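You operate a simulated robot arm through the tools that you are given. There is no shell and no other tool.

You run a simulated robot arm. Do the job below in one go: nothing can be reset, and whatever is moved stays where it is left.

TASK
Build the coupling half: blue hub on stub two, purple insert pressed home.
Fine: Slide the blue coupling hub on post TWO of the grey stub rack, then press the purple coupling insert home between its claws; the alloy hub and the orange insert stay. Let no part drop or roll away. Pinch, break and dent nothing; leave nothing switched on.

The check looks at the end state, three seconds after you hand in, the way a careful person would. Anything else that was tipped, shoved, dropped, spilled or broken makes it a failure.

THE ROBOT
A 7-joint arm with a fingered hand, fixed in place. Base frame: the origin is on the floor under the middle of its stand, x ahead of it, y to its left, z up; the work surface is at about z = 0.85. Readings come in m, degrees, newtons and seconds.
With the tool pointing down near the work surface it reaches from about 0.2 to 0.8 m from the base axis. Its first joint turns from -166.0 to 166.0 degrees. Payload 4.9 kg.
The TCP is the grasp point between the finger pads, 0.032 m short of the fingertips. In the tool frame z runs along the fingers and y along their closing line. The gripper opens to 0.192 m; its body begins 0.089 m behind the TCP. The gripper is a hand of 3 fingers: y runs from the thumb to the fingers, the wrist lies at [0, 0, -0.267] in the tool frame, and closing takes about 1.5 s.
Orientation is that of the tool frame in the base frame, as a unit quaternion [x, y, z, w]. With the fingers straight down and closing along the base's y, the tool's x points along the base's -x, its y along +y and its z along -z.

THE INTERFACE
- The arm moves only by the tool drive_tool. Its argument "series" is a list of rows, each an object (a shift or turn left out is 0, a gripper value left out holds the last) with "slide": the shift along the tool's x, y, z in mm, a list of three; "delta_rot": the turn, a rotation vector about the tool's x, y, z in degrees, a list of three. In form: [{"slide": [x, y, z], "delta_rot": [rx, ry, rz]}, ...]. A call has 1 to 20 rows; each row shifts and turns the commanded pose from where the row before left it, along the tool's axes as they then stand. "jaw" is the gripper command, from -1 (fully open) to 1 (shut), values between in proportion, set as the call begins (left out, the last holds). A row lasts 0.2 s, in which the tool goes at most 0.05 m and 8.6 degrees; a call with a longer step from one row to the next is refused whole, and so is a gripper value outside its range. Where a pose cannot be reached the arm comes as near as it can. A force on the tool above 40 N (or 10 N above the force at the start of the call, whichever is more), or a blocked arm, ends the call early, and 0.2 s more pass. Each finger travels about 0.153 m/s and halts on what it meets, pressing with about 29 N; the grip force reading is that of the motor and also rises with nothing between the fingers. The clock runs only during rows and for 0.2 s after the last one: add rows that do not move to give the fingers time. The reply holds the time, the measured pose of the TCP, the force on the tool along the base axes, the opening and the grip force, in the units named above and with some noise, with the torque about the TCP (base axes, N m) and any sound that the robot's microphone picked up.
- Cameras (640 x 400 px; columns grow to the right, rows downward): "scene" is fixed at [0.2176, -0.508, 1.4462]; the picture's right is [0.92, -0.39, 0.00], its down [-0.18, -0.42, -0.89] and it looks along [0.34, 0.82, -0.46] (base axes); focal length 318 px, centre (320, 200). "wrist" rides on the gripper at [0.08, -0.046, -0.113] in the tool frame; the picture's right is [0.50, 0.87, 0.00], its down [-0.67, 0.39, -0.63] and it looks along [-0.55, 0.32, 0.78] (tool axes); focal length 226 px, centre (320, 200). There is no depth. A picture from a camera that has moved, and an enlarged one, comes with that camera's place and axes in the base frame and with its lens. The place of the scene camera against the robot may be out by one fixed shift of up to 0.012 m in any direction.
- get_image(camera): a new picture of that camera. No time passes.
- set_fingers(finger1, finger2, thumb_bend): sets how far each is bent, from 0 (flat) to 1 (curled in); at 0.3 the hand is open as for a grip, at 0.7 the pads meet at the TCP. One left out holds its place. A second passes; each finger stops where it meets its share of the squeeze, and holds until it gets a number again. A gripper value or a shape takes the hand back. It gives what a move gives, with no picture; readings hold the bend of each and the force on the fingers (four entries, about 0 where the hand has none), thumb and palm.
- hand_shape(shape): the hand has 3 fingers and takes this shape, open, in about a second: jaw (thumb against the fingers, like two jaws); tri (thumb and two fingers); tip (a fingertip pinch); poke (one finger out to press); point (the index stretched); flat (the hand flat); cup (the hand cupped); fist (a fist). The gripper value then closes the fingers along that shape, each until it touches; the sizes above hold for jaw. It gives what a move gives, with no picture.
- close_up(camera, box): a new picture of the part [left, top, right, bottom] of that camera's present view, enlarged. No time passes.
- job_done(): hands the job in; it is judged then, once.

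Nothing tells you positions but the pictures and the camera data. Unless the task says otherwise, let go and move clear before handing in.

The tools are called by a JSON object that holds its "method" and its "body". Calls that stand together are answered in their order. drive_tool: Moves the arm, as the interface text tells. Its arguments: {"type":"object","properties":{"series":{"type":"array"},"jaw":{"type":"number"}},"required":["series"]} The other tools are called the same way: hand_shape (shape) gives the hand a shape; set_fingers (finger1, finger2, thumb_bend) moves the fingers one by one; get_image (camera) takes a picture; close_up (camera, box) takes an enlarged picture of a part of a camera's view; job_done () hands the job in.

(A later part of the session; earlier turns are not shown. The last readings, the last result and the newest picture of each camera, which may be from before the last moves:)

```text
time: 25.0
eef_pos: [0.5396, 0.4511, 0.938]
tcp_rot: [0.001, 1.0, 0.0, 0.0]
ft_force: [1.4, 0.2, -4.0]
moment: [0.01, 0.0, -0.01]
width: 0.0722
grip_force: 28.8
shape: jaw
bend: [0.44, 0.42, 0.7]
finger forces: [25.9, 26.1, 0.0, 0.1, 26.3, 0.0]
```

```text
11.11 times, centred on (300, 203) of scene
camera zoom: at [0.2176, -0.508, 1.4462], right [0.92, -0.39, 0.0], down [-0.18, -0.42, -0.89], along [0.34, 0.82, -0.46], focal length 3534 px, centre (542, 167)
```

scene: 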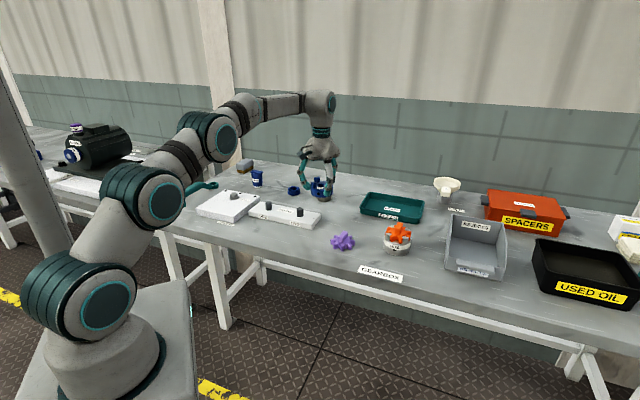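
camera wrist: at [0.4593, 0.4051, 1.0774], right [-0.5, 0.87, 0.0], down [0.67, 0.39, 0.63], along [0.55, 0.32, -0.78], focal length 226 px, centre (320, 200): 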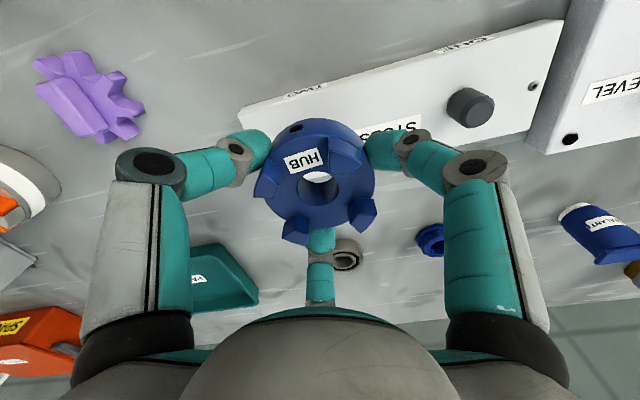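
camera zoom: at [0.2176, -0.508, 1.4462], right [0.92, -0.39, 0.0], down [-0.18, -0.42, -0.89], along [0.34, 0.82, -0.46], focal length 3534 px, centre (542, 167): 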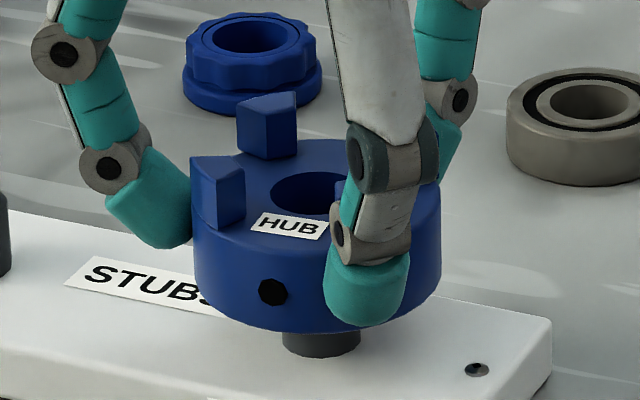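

{"method": "drive_tool", "body": {"series": [{"slide": [0, -1.2, 0]}, {"slide": [0, 0, 0]}, {"slide": [0, 0, 2]}, {"slide": [0, 0, 2]}, {"slide": [0, 0, 2]}, {"slide": [0, 0, 0]}]}}

{"method": "close_up", "body": {"camera": "wrist", "box": [272, 140, 368, 200]}}

{"method": "close_up", "body": {"camera": "scene", "box": [276, 185, 324, 221]}}

```text
time: 26.4
eef_pos: [0.5389, 0.4487, 0.9323]
tcp_rot: [0.0, 1.0, 0.0, 0.0]
ft_force: [-0.1, -0.1, -4.7]
moment: [0.02, 0.05, -0.04]
width: 0.072
grip_force: 28.9
shape: jaw
bend: [0.44, 0.42, 0.7]
finger forces: [25.9, 26.1, 0.0, 0.1, 26.4, 0.0]
```

```text
6.67 times, centred on (320, 170) of wrist
camera zoom: at [0.4594, 0.4048, 1.0442], right [-0.5, 0.87, 0.0], down [0.67, 0.39, 0.63], along [0.55, 0.32, -0.78], focal length 1507 px, centre (320, 400)
```

zoom: 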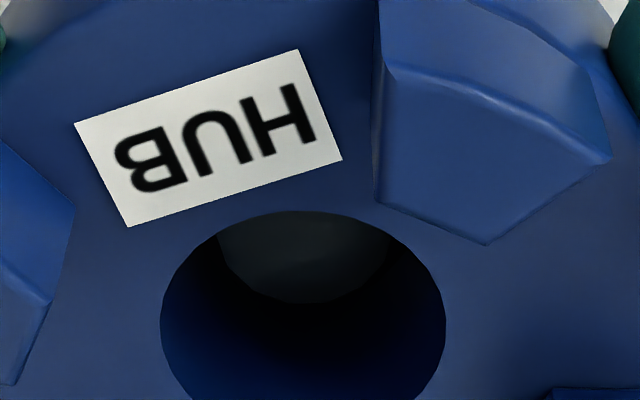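

```text
11.11 times, centred on (300, 203) of scene
camera zoom: at [0.2176, -0.508, 1.4462], right [0.92, -0.39, 0.0], down [-0.18, -0.42, -0.89], along [0.34, 0.82, -0.46], focal length 3534 px, centre (542, 167)
```

zoom: 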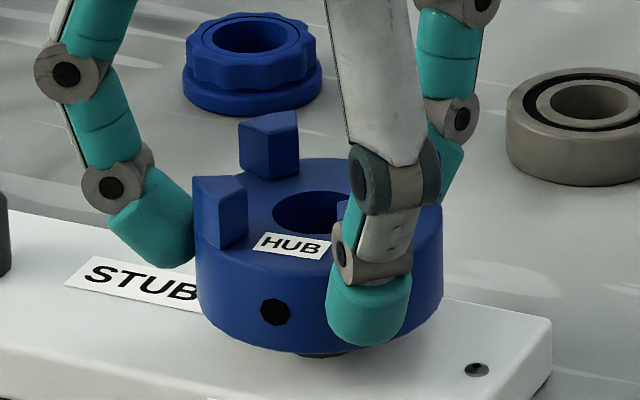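

The post has entered the bore with no contact force. I'll keep lowering gently until the hub sits on the plate.

{"method": "drive_tool", "body": {"series": [{"slide": [0, 0, 2]}, {"slide": [0, 0, 2]}, {"slide": [0, 0, 2]}, {"slide": [0, 0, 2]}, {"slide": [0, 0, 2]}, {"slide": [0, 0, 2]}, {"slide": [0, 0, 0]}]}}

{"method": "close_up", "body": {"camera": "wrist", "box": [272, 140, 368, 200]}}

{"method": "close_up", "body": {"camera": "scene", "box": [276, 190, 324, 226]}}

```text
time: 28.0
eef_pos: [0.5388, 0.4479, 0.9197]
tcp_rot: [-0.001, 1.0, 0.0, 0.0]
ft_force: [-1.2, 0.6, -3.7]
moment: [0.0, -0.02, 0.0]
width: 0.0723
grip_force: 28.9
shape: jaw
bend: [0.44, 0.42, 0.7]
finger forces: [25.9, 26.1, 0.1, 0.1, 26.3, 0.0]
```

```text
6.67 times, centred on (320, 170) of wrist
camera zoom: at [0.4593, 0.4046, 1.0325], right [-0.5, 0.87, 0.0], down [0.67, 0.39, 0.63], along [0.55, 0.32, -0.78], focal length 1507 px, centre (320, 400)
```

zoom: 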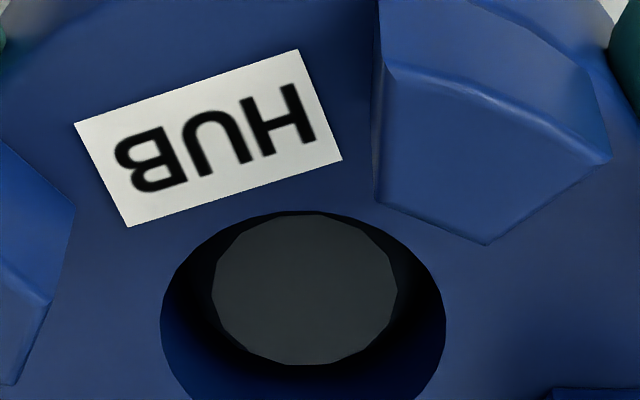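

```text
11.11 times, centred on (300, 208) of scene
camera zoom: at [0.2176, -0.508, 1.4462], right [0.92, -0.39, 0.0], down [-0.18, -0.42, -0.89], along [0.34, 0.82, -0.46], focal length 3534 px, centre (542, 111)
```

zoom: 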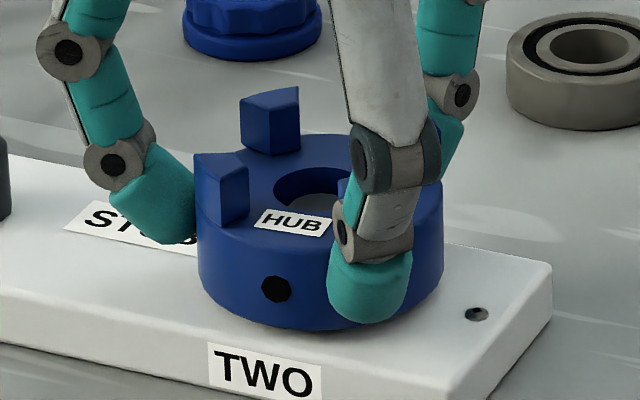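

{"method": "drive_tool", "body": {"series": [{"slide": [0, 0, 1]}, {"slide": [0, 0, 1]}, {"slide": [0, 0, 1]}, {"slide": [0, 0, 1]}, {"slide": [0, 0, 0]}]}}

{"method": "close_up", "body": {"camera": "scene", "box": [276, 190, 324, 226]}}

```text
time: 29.2
eef_pos: [0.5396, 0.4489, 0.9168]
tcp_rot: [0.0, 1.0, 0.0, 0.0]
ft_force: [-0.6, 0.3, 0.4]
moment: [-0.04, 0.02, -0.04]
width: 0.0721
grip_force: 30.1
shape: jaw
bend: [0.44, 0.42, 0.7]
finger forces: [26.1, 27.1, 0.0, 0.0, 27.2, 0.0]
```

```text
11.11 times, centred on (300, 208) of scene
camera zoom: at [0.2176, -0.508, 1.4462], right [0.92, -0.39, 0.0], down [-0.18, -0.42, -0.89], along [0.34, 0.82, -0.46], focal length 3534 px, centre (542, 111)
```

zoom: 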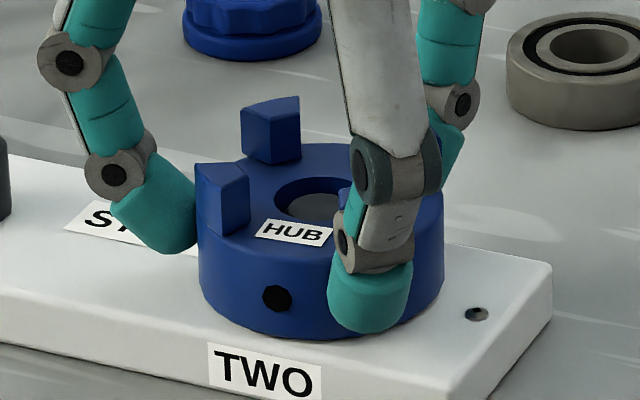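

{"method": "drive_tool", "body": {"series": [{"slide": [0, 0, 1]}, {"slide": [0, 0, 0]}, {"slide": [0, 0, 0]}]}}

{"method": "close_up", "body": {"camera": "scene", "box": [280, 205, 320, 229]}}

```text
time: 30.0
eef_pos: [0.538, 0.4494, 0.9151]
tcp_rot: [0.0, 1.0, 0.0, 0.001]
ft_force: [3.3, -0.3, 1.0]
moment: [-0.04, -0.08, 0.03]
width: 0.0725
grip_force: 29.4
shape: jaw
bend: [0.45, 0.42, 0.7]
finger forces: [25.9, 27.8, 0.1, 0.0, 27.2, 0.0]
```

```text
16.00 times, centred on (300, 217) of scene
camera zoom: at [0.2176, -0.508, 1.4462], right [0.92, -0.39, 0.0], down [-0.18, -0.42, -0.89], along [0.34, 0.82, -0.46], focal length 5089 px, centre (640, -72)
```

zoom: 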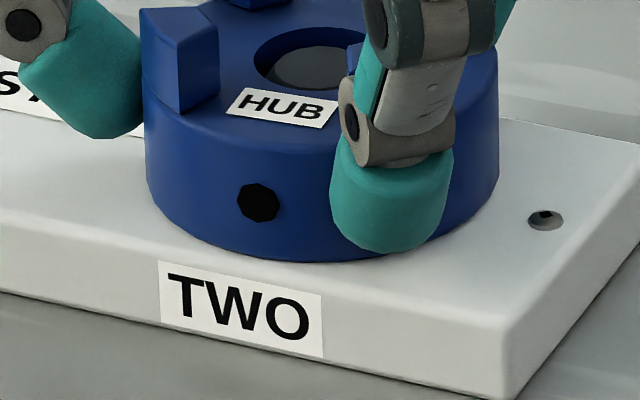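

{"method": "drive_tool", "body": {"series": [{"slide": [0, 0, 1]}, {"slide": [0, 0, 0]}, {"slide": [0, 0, 0]}]}}

{"method": "close_up", "body": {"camera": "scene", "box": [280, 205, 320, 229]}}

{"method": "close_up", "body": {"camera": "wrist", "box": [240, 120, 400, 220]}}

```text
time: 30.8
eef_pos: [0.5398, 0.4496, 0.9131]
tcp_rot: [0.0, 1.0, -0.001, 0.001]
ft_force: [1.8, 0.2, 6.9]
moment: [-0.06, -0.07, 0.05]
width: 0.0724
grip_force: 28.8
shape: jaw
bend: [0.44, 0.42, 0.7]
finger forces: [26.6, 28.1, 0.0, 0.0, 27.5, 0.0]
```

```text
16.00 times, centred on (300, 217) of scene
camera zoom: at [0.2176, -0.508, 1.4462], right [0.92, -0.39, 0.0], down [-0.18, -0.42, -0.89], along [0.34, 0.82, -0.46], focal length 5089 px, centre (640, -72)
```

zoom: 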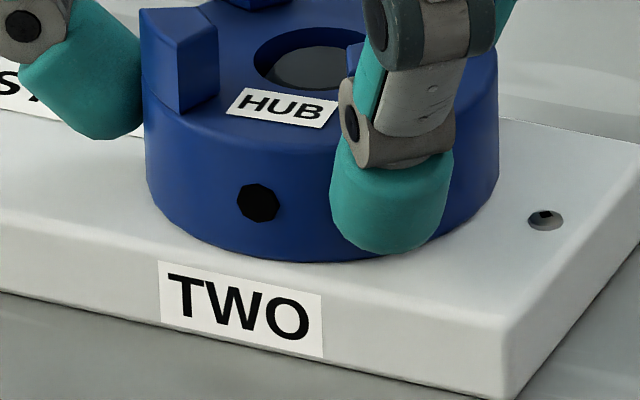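

```text
4.00 times, centred on (320, 170) of wrist
camera zoom: at [0.459, 0.4043, 1.0274], right [-0.5, 0.87, 0.0], down [0.67, 0.39, 0.63], along [0.55, 0.32, -0.77], focal length 904 px, centre (320, 320)
```

zoom: 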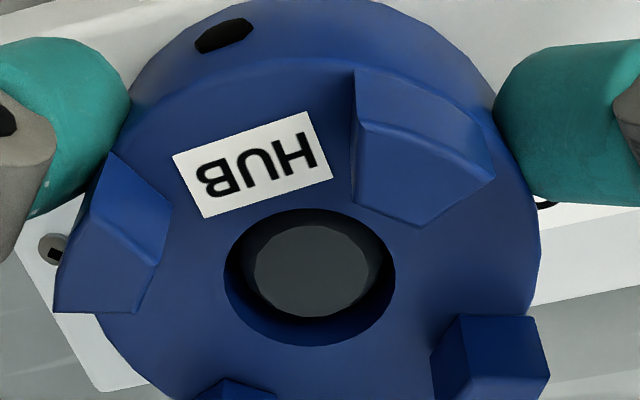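

The hub is seated on post TWO. The picture no longer changes, the reaction force is rising, and the post shows centred in the bore. I'll relieve the push, open just enough to clear it, and rise straight up.

{"method": "drive_tool", "body": {"series": [{"slide": [0, 0, -1.5]}, {"slide": [0, 0, 0]}]}}

{"method": "drive_tool", "body": {"series": [{"slide": [0, 0, 0]}, {"slide": [0, 0, 0]}, {"slide": [0, 0, 0]}], "jaw": -0.15}}

{"method": "close_up", "body": {"camera": "scene", "box": [260, 180, 340, 230]}}

{"method": "get_image", "body": {"camera": "wrist"}}

```text
time: 31.4
eef_pos: [0.5378, 0.4495, 0.9136]
tcp_rot: [0.0, 1.0, 0.0, 0.0]
ft_force: [6.3, 2.9, -0.8]
moment: [0.03, -0.23, 0.11]
width: 0.0721
grip_force: 28.9
shape: jaw
bend: [0.45, 0.42, 0.7]
finger forces: [25.8, 29.6, 0.1, 0.0, 26.0, 0.1]
```

```text
time: 32.2
eef_pos: [0.5379, 0.4503, 0.9149]
tcp_rot: [0.001, 1.0, 0.001, 0.001]
ft_force: [0.2, 0.6, -0.2]
moment: [-0.02, -0.03, 0.0]
width: 0.1099
grip_force: 0.0
shape: jaw
bend: [0.33, 0.33, 0.7]
finger forces: [0.0, 0.1, 0.0, 0.0, 0.0, 0.0]
```

```text
8.00 times, centred on (300, 205) of scene
camera zoom: at [0.2176, -0.508, 1.4462], right [0.92, -0.39, 0.0], down [-0.18, -0.42, -0.89], along [0.34, 0.82, -0.46], focal length 2544 px, centre (480, 160)
```

zoom: 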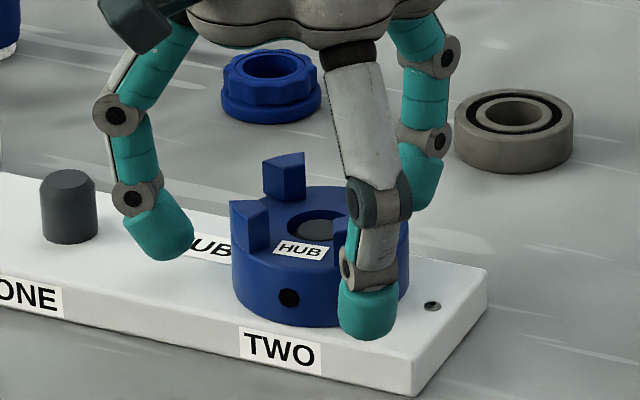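

```text
taken
camera wrist: at [0.4585, 0.4043, 1.0283], right [-0.5, 0.87, 0.0], down [0.67, 0.39, 0.63], along [0.55, 0.32, -0.78], focal length 226 px, centre (320, 200)
```

wrist: 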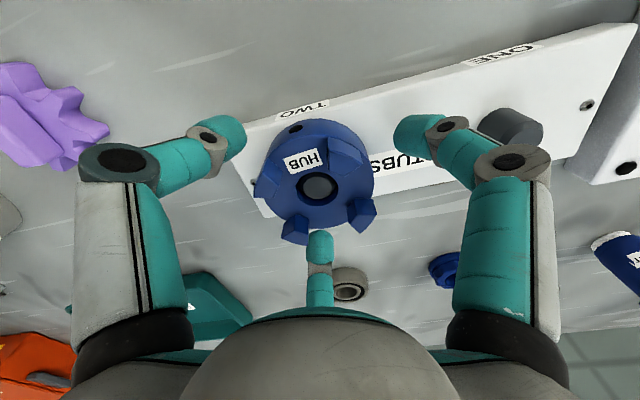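

The hub is released and seated. I'll rise straight up and then measure the claw angles from above.

{"method": "drive_tool", "body": {"series": [{"slide": [0, 0, -5]}, {"slide": [0, 0, -10]}, {"slide": [0, 0, -15]}, {"slide": [0, 0, -20]}, {"slide": [0, 0, -20]}, {"slide": [0, 0, -20]}, {"slide": [0, 0, -10]}, {"slide": [0, 0, 0]}]}}

{"method": "get_image", "body": {"camera": "wrist"}}

{"method": "close_up", "body": {"camera": "scene", "box": [276, 195, 324, 225]}}

```text
time: 34.0
eef_pos: [0.5381, 0.4499, 1.016]
tcp_rot: [0.0, 1.0, 0.0, 0.001]
ft_force: [0.3, -0.5, -0.7]
moment: [-0.02, 0.02, 0.03]
width: 0.1097
grip_force: 0.2
shape: jaw
bend: [0.33, 0.33, 0.7]
finger forces: [0.1, 0.0, 0.1, 0.1, 0.1, 0.0]
```

```text
taken
camera wrist: at [0.4588, 0.4044, 1.1287], right [-0.5, 0.87, 0.0], down [0.67, 0.39, 0.63], along [0.55, 0.32, -0.78], focal length 226 px, centre (320, 200)
```

wrist: 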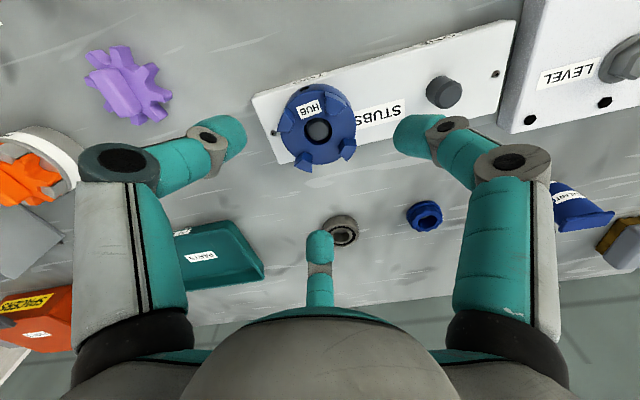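

```text
13.33 times, centred on (300, 210) of scene
camera zoom: at [0.2176, -0.508, 1.4462], right [0.92, -0.39, 0.0], down [-0.18, -0.42, -0.89], along [0.34, 0.82, -0.46], focal length 4241 px, centre (587, 67)
```

zoom: 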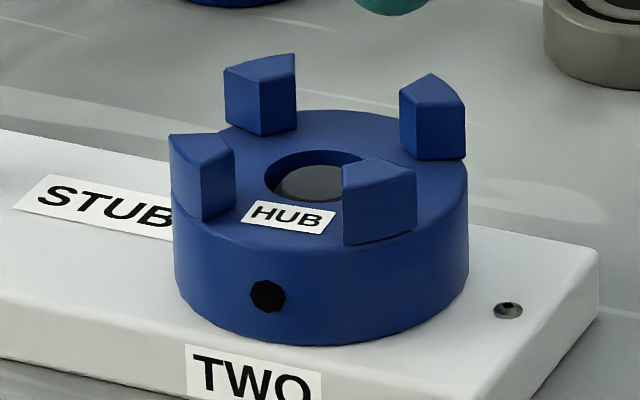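

{"method": "drive_tool", "body": {"series": [{"slide": [-18, 5, 0]}, {"slide": [-18, 5, 0]}, {"slide": [-18, 5, 0]}, {"slide": [-18, 5, 0]}, {"slide": [0, 0, 0]}, {"slide": [0, 0, 0]}]}}

{"method": "close_up", "body": {"camera": "wrist", "box": [256, 0, 416, 100]}}

{"method": "get_image", "body": {"camera": "wrist"}}

```text
time: 35.4
eef_pos: [0.6109, 0.469, 1.016]
tcp_rot: [0.0, 1.0, 0.0, 0.0]
ft_force: [-0.2, -0.3, -0.1]
moment: [0.03, 0.0, -0.02]
width: 0.1097
grip_force: 0.0
shape: jaw
bend: [0.33, 0.33, 0.7]
finger forces: [0.1, 0.0, 0.0, 0.0, 0.1, 0.0]
```

```text
4.00 times, centred on (336, 50) of wrist
camera zoom: at [0.5307, 0.4243, 1.1292], right [-0.5, 0.87, 0.0], down [0.67, 0.39, 0.63], along [0.55, 0.32, -0.78], focal length 904 px, centre (256, 800)
```

zoom: 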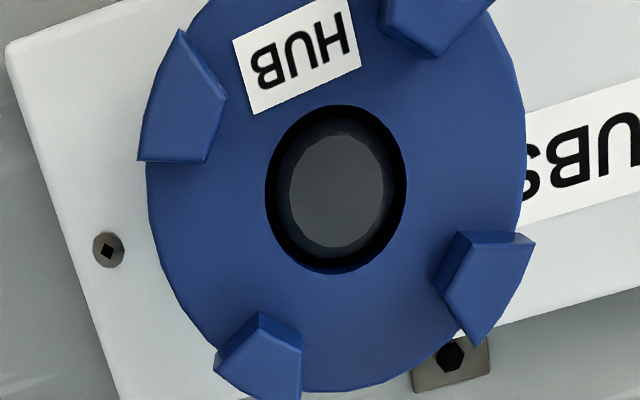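

```text
taken
camera wrist: at [0.5307, 0.4243, 1.1292], right [-0.5, 0.87, 0.0], down [0.67, 0.39, 0.63], along [0.55, 0.32, -0.78], focal length 226 px, centre (320, 200)
```

wrist: 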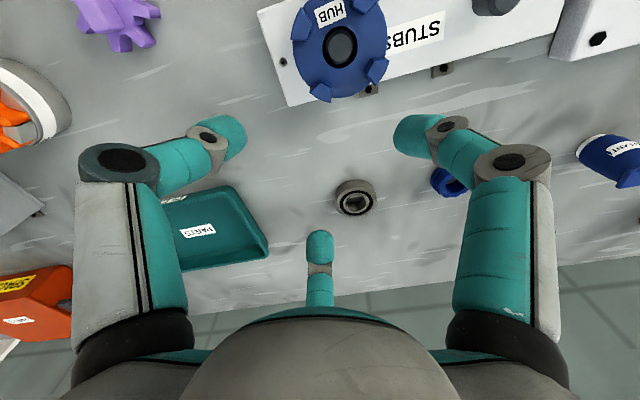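

{"method": "drive_tool", "body": {"series": [{"slide": [15, -7.5, 0]}, {"slide": [15, -7.5, 0]}, {"slide": [0, 0, 0]}, {"slide": [0, 0, 0]}]}}

{"method": "close_up", "body": {"camera": "wrist", "box": [240, 20, 416, 130]}}

```text
time: 36.4
eef_pos: [0.5809, 0.4541, 1.0167]
tcp_rot: [0.0, 1.0, 0.0, 0.0]
ft_force: [-0.2, 0.9, 0.7]
moment: [0.02, 0.01, -0.02]
width: 0.1099
grip_force: 0.0
shape: jaw
bend: [0.33, 0.33, 0.7]
finger forces: [0.1, 0.1, 0.1, 0.1, 0.0, 0.0]
```

```text
3.64 times, centred on (328, 75) of wrist
camera zoom: at [0.5011, 0.409, 1.1296], right [-0.5, 0.87, 0.0], down [0.67, 0.39, 0.63], along [0.55, 0.32, -0.78], focal length 822 px, centre (291, 654)
```

zoom: 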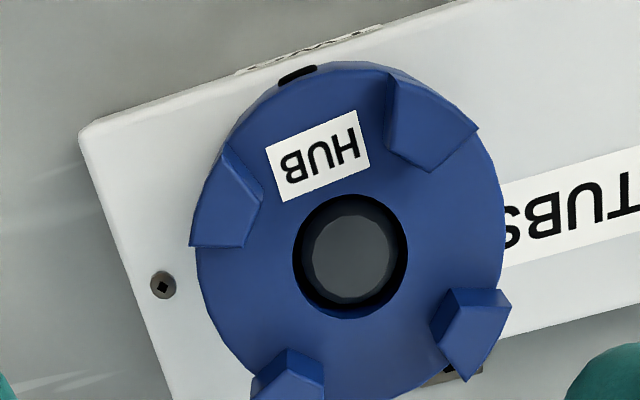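

{"method": "close_up", "body": {"camera": "wrist", "box": [286, 34, 382, 94]}}

{"method": "close_up", "body": {"camera": "wrist", "box": [286, 78, 382, 138]}}

```text
6.67 times, centred on (334, 64) of wrist
camera zoom: at [0.5011, 0.409, 1.1296], right [-0.5, 0.87, 0.0], down [0.67, 0.39, 0.63], along [0.55, 0.32, -0.78], focal length 1507 px, centre (227, 1107)
```

zoom: 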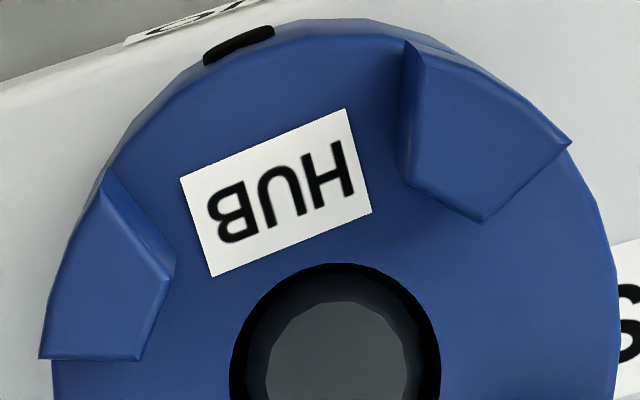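

```text
6.67 times, centred on (334, 108) of wrist
camera zoom: at [0.5011, 0.409, 1.1296], right [-0.5, 0.87, 0.0], down [0.67, 0.39, 0.63], along [0.55, 0.32, -0.78], focal length 1507 px, centre (227, 813)
```

zoom: 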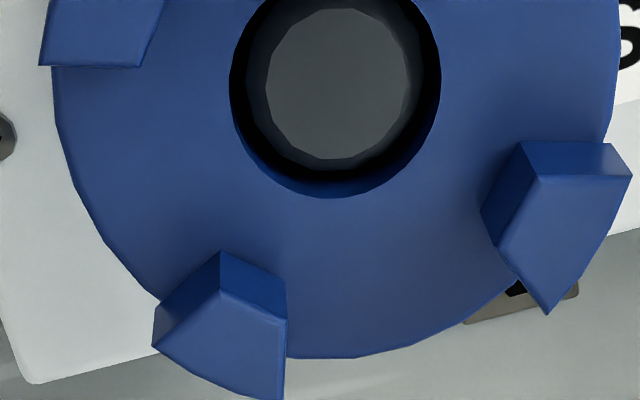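

The hub's claws lie at about 5°, 95°, 185° and 275° in the base frame, centred at (0.540, 0.449). The insert's lobes must therefore end up at 27.5° plus multiples of 45°. Next I'll look at the insert from above.

{"method": "drive_tool", "body": {"series": [{"slide": [-9.5, -24, 0]}, {"slide": [-9.5, -24, 0]}, {"slide": [-9.5, -24, 0]}, {"slide": [-9.5, -24, 0]}, {"slide": [-9.5, -24, 0]}, {"slide": [-9.5, -24, 0]}, {"slide": [-9.5, -24, 0]}, {"slide": [-9.5, -24, 0]}, {"slide": [0, 0, 0]}, {"slide": [0, 0, 0]}]}}

{"method": "get_image", "body": {"camera": "wrist"}}

{"method": "close_up", "body": {"camera": "wrist", "box": [240, 20, 416, 130]}}

```text
time: 38.6
eef_pos: [0.6565, 0.263, 1.0169]
tcp_rot: [0.0, 1.0, 0.001, 0.0]
ft_force: [0.4, 0.5, 0.4]
moment: [-0.02, 0.01, -0.02]
width: 0.11
grip_force: 0.0
shape: jaw
bend: [0.33, 0.33, 0.7]
finger forces: [0.0, 0.0, 0.0, 0.0, 0.1, 0.0]
```

```text
taken
camera wrist: at [0.5776, 0.2172, 1.1291], right [-0.5, 0.87, 0.0], down [0.67, 0.39, 0.63], along [0.55, 0.32, -0.78], focal length 226 px, centre (320, 200)
```

wrist: 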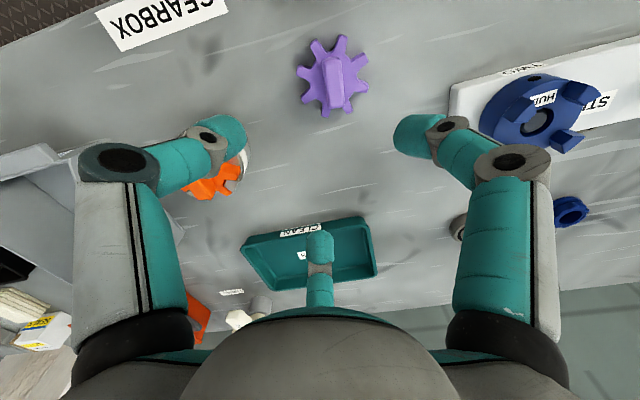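

```text
3.64 times, centred on (328, 75) of wrist
camera zoom: at [0.5776, 0.2172, 1.1291], right [-0.5, 0.87, 0.0], down [0.67, 0.39, 0.63], along [0.55, 0.32, -0.78], focal length 822 px, centre (291, 654)
```

zoom: 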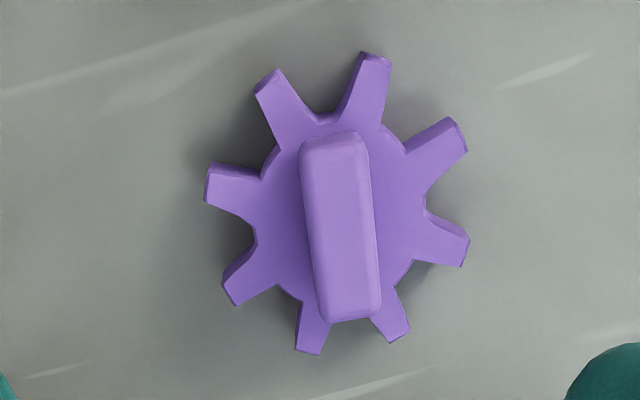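

{"method": "close_up", "body": {"camera": "wrist", "box": [286, 28, 382, 88]}}

{"method": "close_up", "body": {"camera": "wrist", "box": [286, 62, 382, 122]}}

```text
6.67 times, centred on (334, 58) of wrist
camera zoom: at [0.5776, 0.2172, 1.1291], right [-0.5, 0.87, 0.0], down [0.67, 0.39, 0.63], along [0.55, 0.32, -0.78], focal length 1507 px, centre (227, 1147)
```

zoom: 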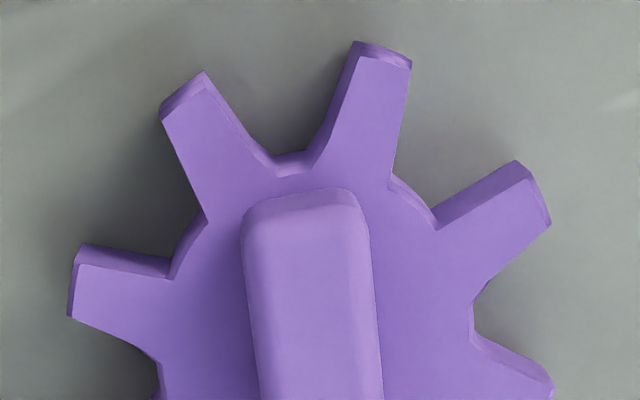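

```text
6.67 times, centred on (334, 92) of wrist
camera zoom: at [0.5776, 0.2172, 1.1291], right [-0.5, 0.87, 0.0], down [0.67, 0.39, 0.63], along [0.55, 0.32, -0.78], focal length 1507 px, centre (227, 920)
```

zoom: 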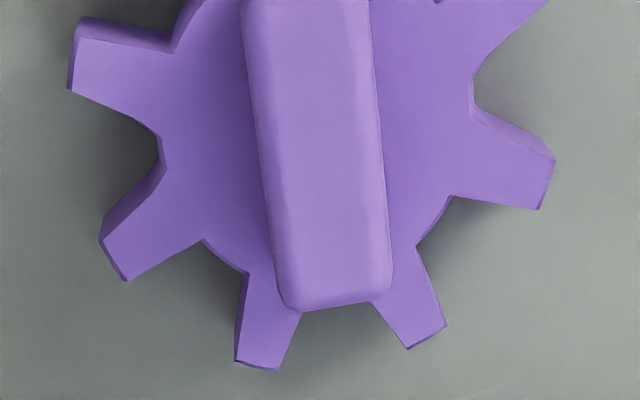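

I've measured the insert very consistently: centre (0.6157, 0.2553), lobes at 17° plus multiples of 45°, rib axis at about 39.5°. Before grasping the rib I'll check how the fingertips look nearly closed, in both the jaw and tip shapes, here in free air.

{"method": "drive_tool", "body": {"series": [{"slide": [0, 0, 0]}, {"slide": [0, 0, 0]}, {"slide": [0, 0, 0]}, {"slide": [0, 0, 0]}, {"slide": [0, 0, 0]}], "jaw": 0.75}}

{"method": "close_up", "body": {"camera": "scene", "box": [290, 120, 410, 195]}}

{"method": "get_image", "body": {"camera": "wrist"}}

```text
time: 39.8
eef_pos: [0.6574, 0.263, 1.0169]
tcp_rot: [0.001, 1.0, 0.0, 0.0]
ft_force: [-0.2, 0.7, -0.6]
moment: [0.0, -0.01, 0.01]
width: 0.0243
grip_force: 0.2
shape: jaw
bend: [0.75, 0.75, 0.7]
finger forces: [0.0, 0.0, 0.0, 0.0, 0.0, 0.1]
```

```text
5.33 times, centred on (350, 158) of scene
camera zoom: at [0.2176, -0.508, 1.4462], right [0.92, -0.39, 0.0], down [-0.18, -0.42, -0.89], along [0.34, 0.82, -0.46], focal length 1696 px, centre (160, 427)
```

zoom: 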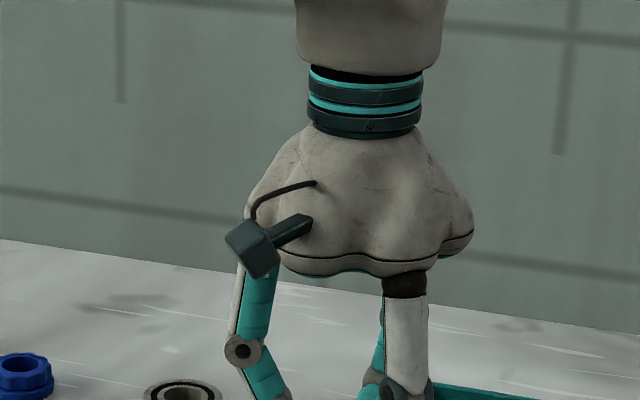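

```text
taken
camera wrist: at [0.5776, 0.2173, 1.1291], right [-0.5, 0.87, 0.0], down [0.67, 0.39, 0.63], along [0.55, 0.32, -0.78], focal length 226 px, centre (320, 200)
```

wrist: 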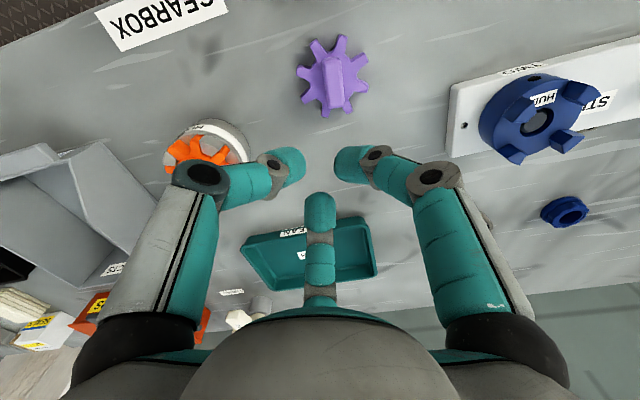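

{"method": "close_up", "body": {"camera": "scene", "box": [310, 165, 390, 215]}}

{"method": "close_up", "body": {"camera": "wrist", "box": [240, 120, 400, 220]}}

```text
8.00 times, centred on (350, 190) of scene
camera zoom: at [0.2176, -0.508, 1.4462], right [0.92, -0.39, 0.0], down [-0.18, -0.42, -0.89], along [0.34, 0.82, -0.46], focal length 2544 px, centre (80, 280)
```

zoom: 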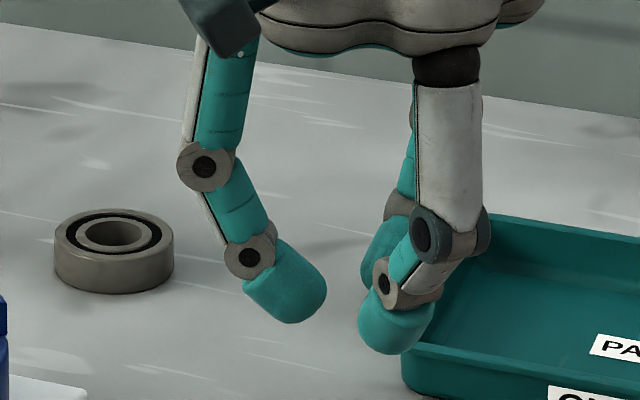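

```text
4.00 times, centred on (320, 170) of wrist
camera zoom: at [0.5776, 0.2173, 1.1291], right [-0.5, 0.87, 0.0], down [0.67, 0.39, 0.63], along [0.55, 0.32, -0.78], focal length 904 px, centre (320, 320)
```

zoom: 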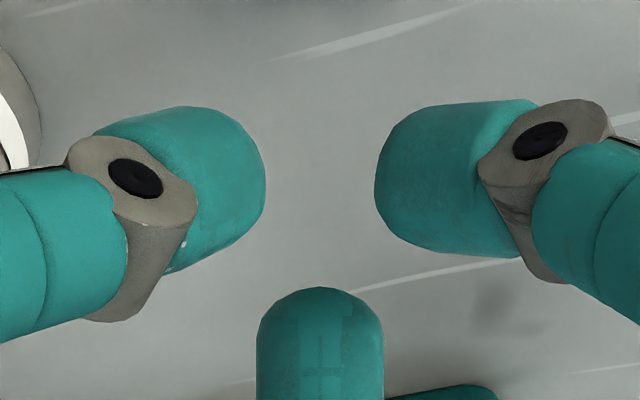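

{"method": "close_up", "body": {"camera": "scene", "box": [326, 226, 364, 254]}}

{"method": "close_up", "body": {"camera": "scene", "box": [380, 220, 416, 258]}}

```text
14.29 times, centred on (345, 240) of scene
camera zoom: at [0.2176, -0.508, 1.4462], right [0.92, -0.39, 0.0], down [-0.18, -0.42, -0.89], along [0.34, 0.82, -0.46], focal length 4544 px, centre (-37, -371)
```

zoom: 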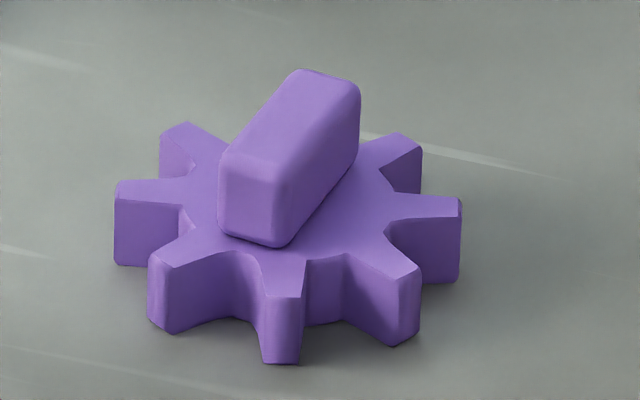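

```text
10.53 times, centred on (398, 239) of scene
camera zoom: at [0.2176, -0.508, 1.4462], right [0.92, -0.39, 0.0], down [-0.18, -0.42, -0.89], along [0.34, 0.82, -0.46], focal length 3348 px, centre (-501, -210)
```

zoom: 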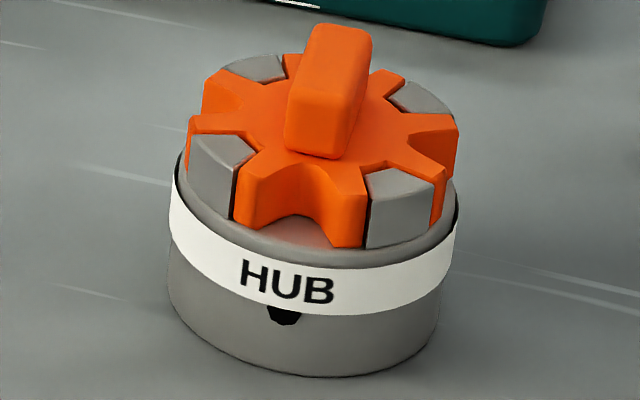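

The tips end about 34 mm below the TCP when nearly closed. The insert's rib is about 45 × 16 × 20 mm and stands on an 18 mm body. I'll turn the hand so two fingers pinch the rib's long faces with the thumb on its end, and move over it.

{"method": "drive_tool", "body": {"series": [{"slide": [16.7, -5, 0]}, {"slide": [16.7, -5, 0]}, {"slide": [16.7, -5, 0]}, {"delta_rot": [0, 0, 8.417]}, {"delta_rot": [0, 0, 8.417]}, {"delta_rot": [0, 0, 8.417]}, {"delta_rot": [0, 0, 8.417]}, {"delta_rot": [0, 0, 8.417]}, {"delta_rot": [0, 0, 8.417]}, {"slide": [0, 0, 0]}, {"slide": [0, 0, 0]}], "jaw": 0.5}}

{"method": "get_image", "body": {"camera": "wrist"}}

{"method": "get_image", "body": {"camera": "scene"}}

```text
time: 42.2
eef_pos: [0.6075, 0.2466, 1.0153]
tcp_rot: [0.427, 0.904, 0.0, -0.001]
ft_force: [0.1, -0.4, 0.3]
moment: [0.03, -0.03, -0.01]
width: 0.0477
grip_force: 0.1
shape: jaw
bend: [0.78, 0.78, 0.7]
finger forces: [0.0, 0.0, 0.0, 0.0, 0.0, 0.0]
```

```text
taken
camera wrist: at [0.5206, 0.2808, 1.1285], right [0.35, 0.94, 0.0], down [0.73, -0.27, 0.63], along [0.59, -0.22, -0.78], focal length 226 px, centre (320, 200)
```

wrist: 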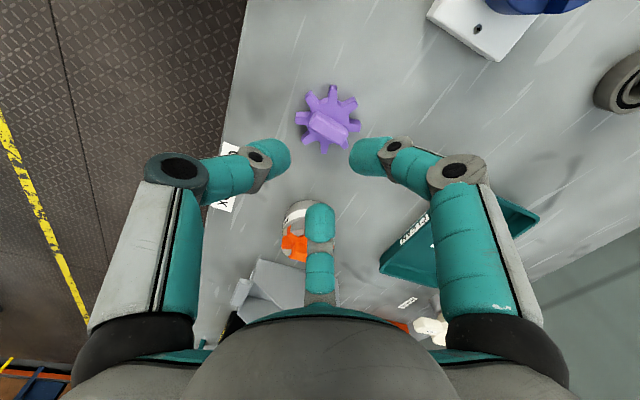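

```text
taken
```

scene: 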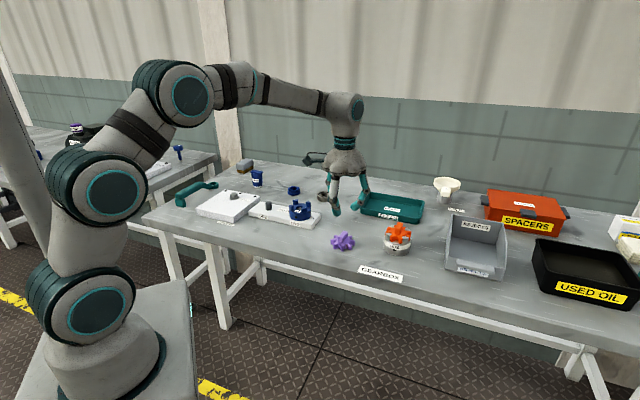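

{"method": "close_up", "body": {"camera": "wrist", "box": [272, 78, 384, 158]}}

```text
5.00 times, centred on (328, 118) of wrist
camera zoom: at [0.5206, 0.2808, 1.1285], right [0.35, 0.94, 0.0], down [0.73, -0.27, 0.63], along [0.59, -0.22, -0.78], focal length 1130 px, centre (280, 610)
```

zoom: 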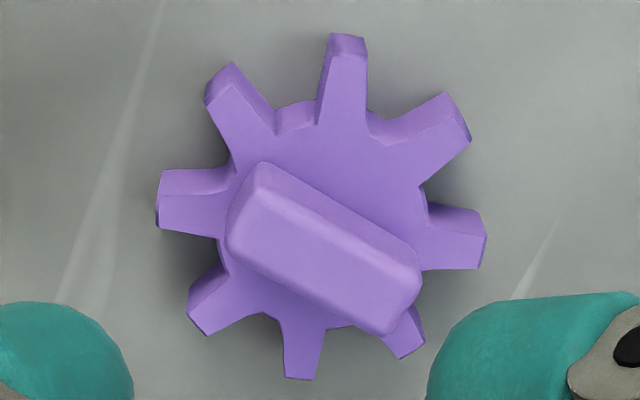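

The insert's centre is at about (1, 11) mm in the tool frame with the rib along tool y, which is where I want it. I'll descend with the fingers pre-closed to about 34 mm.

{"method": "drive_tool", "body": {"series": [{"slide": [0.7, 0, 15]}, {"slide": [0, 0, 18]}, {"slide": [0, 0, 18]}, {"slide": [0, 0, 18]}, {"slide": [0, 0, 12]}, {"slide": [0, 0, 6]}, {"slide": [0, 0, 0]}, {"slide": [0, 0, 0]}], "jaw": 0.62}}

{"method": "close_up", "body": {"camera": "wrist", "box": [224, 100, 416, 220]}}

{"method": "close_up", "body": {"camera": "scene", "box": [316, 210, 380, 258]}}

```text
time: 44.0
eef_pos: [0.6065, 0.2495, 0.9275]
tcp_rot: [0.427, 0.904, 0.001, -0.001]
ft_force: [0.0, -0.8, 0.9]
moment: [-0.01, -0.02, -0.01]
width: 0.0367
grip_force: 0.0
shape: jaw
bend: [0.77, 0.77, 0.7]
finger forces: [0.1, 0.0, 0.0, 0.1, 0.1, 0.1]
```

```text
3.33 times, centred on (320, 160) of wrist
camera zoom: at [0.5202, 0.2815, 1.0408], right [0.35, 0.94, 0.0], down [0.73, -0.27, 0.63], along [0.59, -0.22, -0.78], focal length 754 px, centre (320, 333)
```

zoom: 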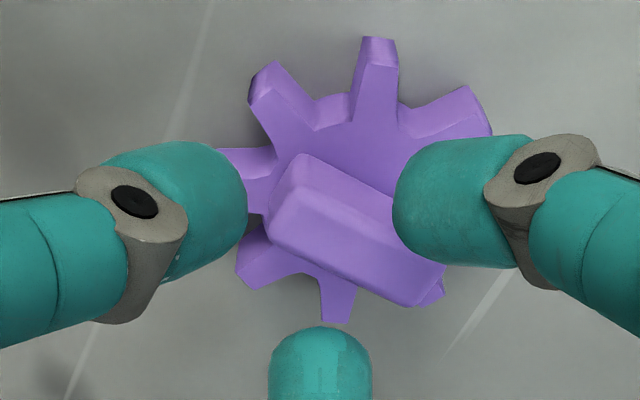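

```text
8.33 times, centred on (348, 234) of scene
camera zoom: at [0.2176, -0.508, 1.4462], right [0.92, -0.39, 0.0], down [-0.18, -0.42, -0.89], along [0.34, 0.82, -0.46], focal length 2650 px, centre (87, -83)
```

zoom: 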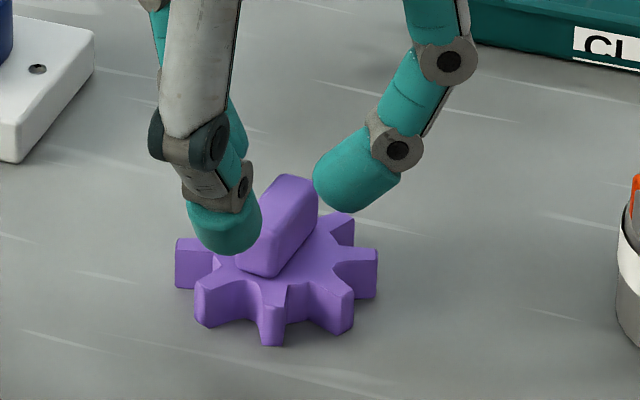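

{"method": "drive_tool", "body": {"series": [{"slide": [0, 0, 3]}, {"slide": [0, 0, 3]}, {"slide": [0, 0, 3]}, {"slide": [0, 0, 3]}, {"slide": [0, 0, 0]}]}}

{"method": "close_up", "body": {"camera": "wrist", "box": [224, 100, 416, 220]}}

{"method": "close_up", "body": {"camera": "scene", "box": [324, 218, 372, 256]}}

```text
time: 45.2
eef_pos: [0.6073, 0.2494, 0.916]
tcp_rot: [0.426, 0.905, 0.0, 0.0]
ft_force: [-0.1, 0.1, 0.4]
moment: [0.02, 0.0, 0.0]
width: 0.0365
grip_force: 0.1
shape: jaw
bend: [0.77, 0.77, 0.7]
finger forces: [0.0, 0.0, 0.0, 0.1, 0.0, 0.0]
```

```text
3.33 times, centred on (320, 160) of wrist
camera zoom: at [0.5206, 0.2813, 1.029], right [0.35, 0.94, 0.0], down [0.73, -0.27, 0.63], along [0.59, -0.22, -0.78], focal length 754 px, centre (320, 333)
```

zoom: 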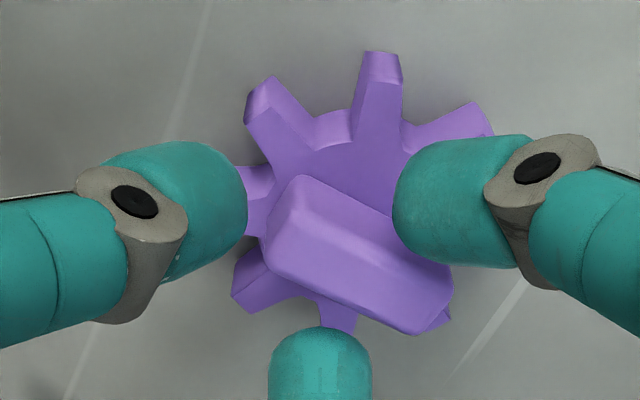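

```text
10.53 times, centred on (348, 237) of scene
camera zoom: at [0.2176, -0.508, 1.4462], right [0.92, -0.39, 0.0], down [-0.18, -0.42, -0.89], along [0.34, 0.82, -0.46], focal length 3348 px, centre (25, -190)
```

zoom: 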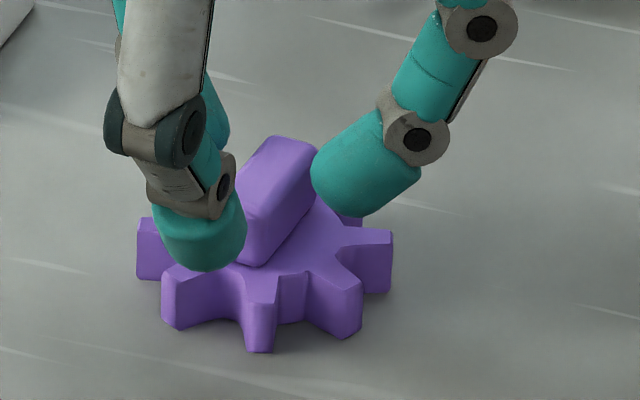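

{"method": "drive_tool", "body": {"series": [{"slide": [0, 0, 2]}, {"slide": [0, 0, 2]}, {"slide": [0, 0, 2]}, {"slide": [0, 0, 2]}, {"slide": [0, 0, 0]}]}}

{"method": "close_up", "body": {"camera": "wrist", "box": [224, 100, 416, 220]}}

{"method": "close_up", "body": {"camera": "scene", "box": [324, 218, 372, 256]}}

```text
time: 46.4
eef_pos: [0.6065, 0.2466, 0.9074]
tcp_rot: [0.427, 0.904, 0.0, 0.0]
ft_force: [0.3, -0.2, 0.3]
moment: [0.03, -0.01, 0.0]
width: 0.0366
grip_force: 0.0
shape: jaw
bend: [0.77, 0.77, 0.7]
finger forces: [0.0, 0.0, 0.0, 0.1, 0.1, 0.0]
```

```text
3.33 times, centred on (320, 160) of wrist
camera zoom: at [0.5198, 0.2809, 1.0211], right [0.35, 0.94, 0.0], down [0.73, -0.27, 0.63], along [0.59, -0.22, -0.78], focal length 754 px, centre (320, 333)
```

zoom: 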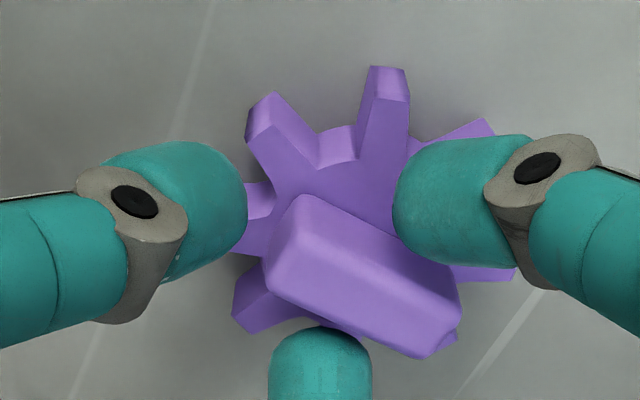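

```text
10.53 times, centred on (348, 237) of scene
camera zoom: at [0.2176, -0.508, 1.4462], right [0.92, -0.39, 0.0], down [-0.18, -0.42, -0.89], along [0.34, 0.82, -0.46], focal length 3348 px, centre (25, -190)
```

zoom: 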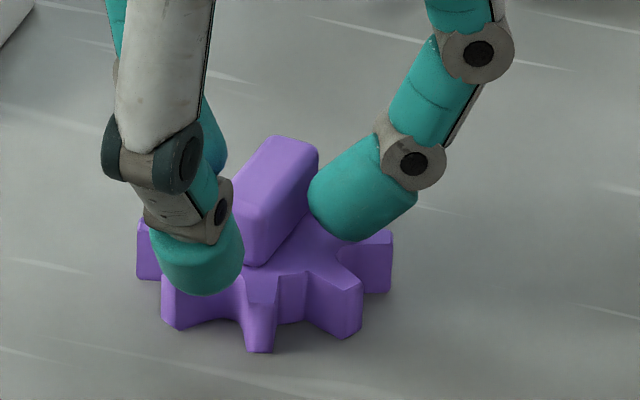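

{"method": "close_up", "body": {"camera": "wrist", "box": [292, 150, 372, 200]}}

{"method": "close_up", "body": {"camera": "scene", "box": [334, 222, 366, 246]}}

```text
8.00 times, centred on (332, 175) of wrist
camera zoom: at [0.5198, 0.2809, 1.0211], right [0.35, 0.94, 0.0], down [0.73, -0.27, 0.63], along [0.59, -0.22, -0.78], focal length 1808 px, centre (224, 400)
```

zoom: 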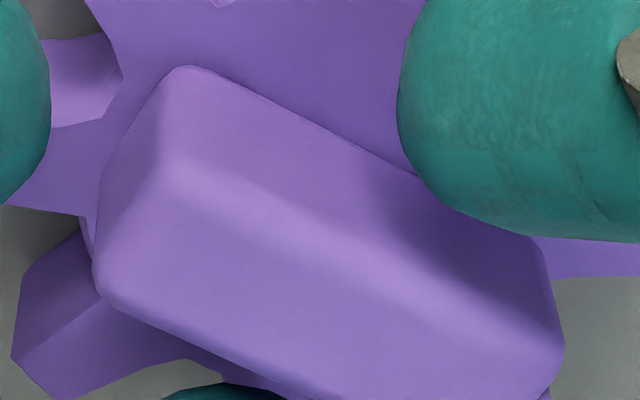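

```text
16.00 times, centred on (350, 234) of scene
camera zoom: at [0.2176, -0.508, 1.4462], right [0.92, -0.39, 0.0], down [-0.18, -0.42, -0.89], along [0.34, 0.82, -0.46], focal length 5089 px, centre (-160, -344)
```

zoom: 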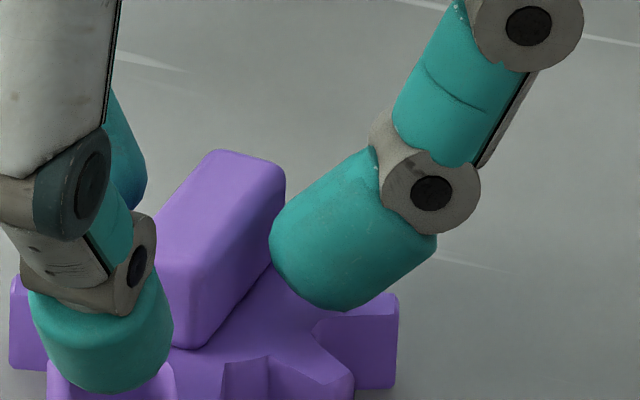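

{"method": "drive_tool", "body": {"series": [{"slide": [0, 0, 1]}, {"slide": [0, 0, 1]}, {"slide": [0, 0, 0]}]}}

{"method": "drive_tool", "body": {"series": [{"slide": [0, 0, 1]}, {"slide": [0, 0, 0]}]}}

{"method": "close_up", "body": {"camera": "scene", "box": [334, 222, 366, 246]}}

```text
time: 47.2
eef_pos: [0.6055, 0.2494, 0.9064]
tcp_rot: [0.426, 0.905, 0.0, -0.001]
ft_force: [-0.3, 0.3, -0.5]
moment: [-0.02, 0.01, -0.01]
width: 0.0366
grip_force: 0.1
shape: jaw
bend: [0.77, 0.77, 0.7]
finger forces: [0.1, 0.0, 0.1, 0.0, 0.0, 0.1]
```

```text
time: 47.8
eef_pos: [0.6058, 0.2471, 0.9052]
tcp_rot: [0.427, 0.904, 0.0, 0.0]
ft_force: [-0.5, -0.5, -0.1]
moment: [0.0, -0.02, -0.01]
width: 0.0371
grip_force: 0.0
shape: jaw
bend: [0.77, 0.77, 0.7]
finger forces: [0.0, 0.0, 0.1, 0.0, 0.0, 0.1]
```

```text
16.00 times, centred on (350, 234) of scene
camera zoom: at [0.2176, -0.508, 1.4462], right [0.92, -0.39, 0.0], down [-0.18, -0.42, -0.89], along [0.34, 0.82, -0.46], focal length 5089 px, centre (-160, -344)
```

zoom: 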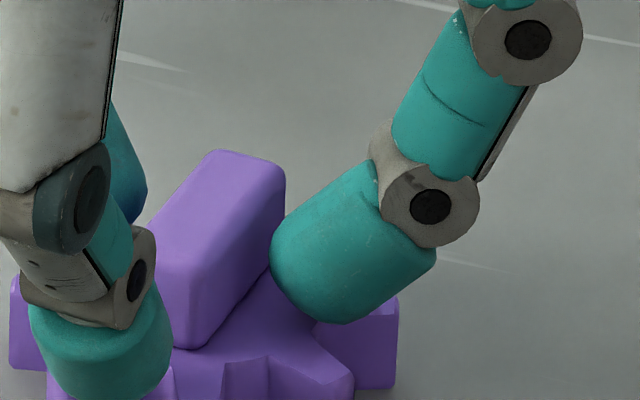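

{"method": "drive_tool", "body": {"series": [{"slide": [0, 0, 1]}, {"slide": [0, 0, 0]}]}}

{"method": "drive_tool", "body": {"series": [{"slide": [0, 0, 1]}, {"slide": [0, 0, 0]}]}}

{"method": "close_up", "body": {"camera": "wrist", "box": [224, 100, 416, 220]}}

{"method": "close_up", "body": {"camera": "scene", "box": [334, 226, 366, 250]}}

```text
time: 48.4
eef_pos: [0.6061, 0.2482, 0.9032]
tcp_rot: [0.426, 0.905, 0.001, 0.0]
ft_force: [0.3, -0.3, -0.6]
moment: [-0.02, -0.02, 0.01]
width: 0.0369
grip_force: 0.0
shape: jaw
bend: [0.77, 0.77, 0.7]
finger forces: [0.1, 0.0, 0.0, 0.0, 0.0, 0.1]
```

```text
time: 49.0
eef_pos: [0.6069, 0.2469, 0.9033]
tcp_rot: [0.427, 0.904, 0.0, -0.001]
ft_force: [0.9, 0.2, -0.7]
moment: [-0.01, -0.01, -0.04]
width: 0.0367
grip_force: 0.1
shape: jaw
bend: [0.77, 0.77, 0.7]
finger forces: [0.1, 0.0, 0.1, 0.0, 0.1, 0.0]
```

```text
3.33 times, centred on (320, 160) of wrist
camera zoom: at [0.5197, 0.2803, 1.0158], right [0.35, 0.94, 0.0], down [0.73, -0.27, 0.63], along [0.59, -0.22, -0.78], focal length 754 px, centre (320, 333)
```

zoom: 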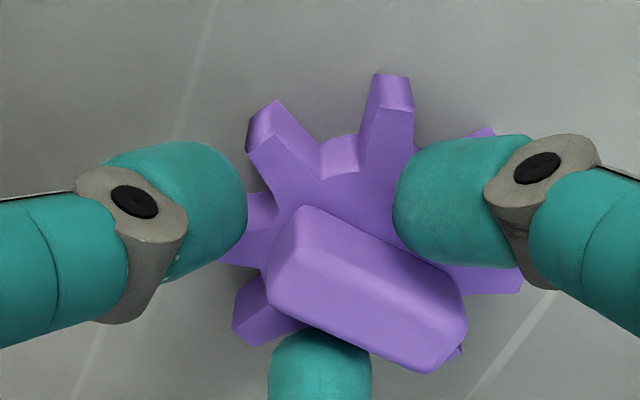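

```text
16.00 times, centred on (350, 238) of scene
camera zoom: at [0.2176, -0.508, 1.4462], right [0.92, -0.39, 0.0], down [-0.18, -0.42, -0.89], along [0.34, 0.82, -0.46], focal length 5089 px, centre (-160, -408)
```

zoom: 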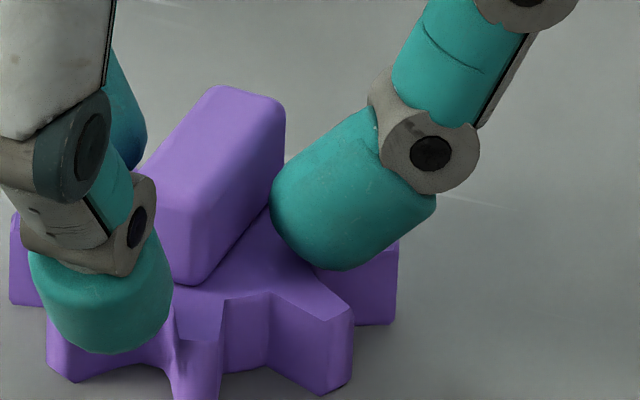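

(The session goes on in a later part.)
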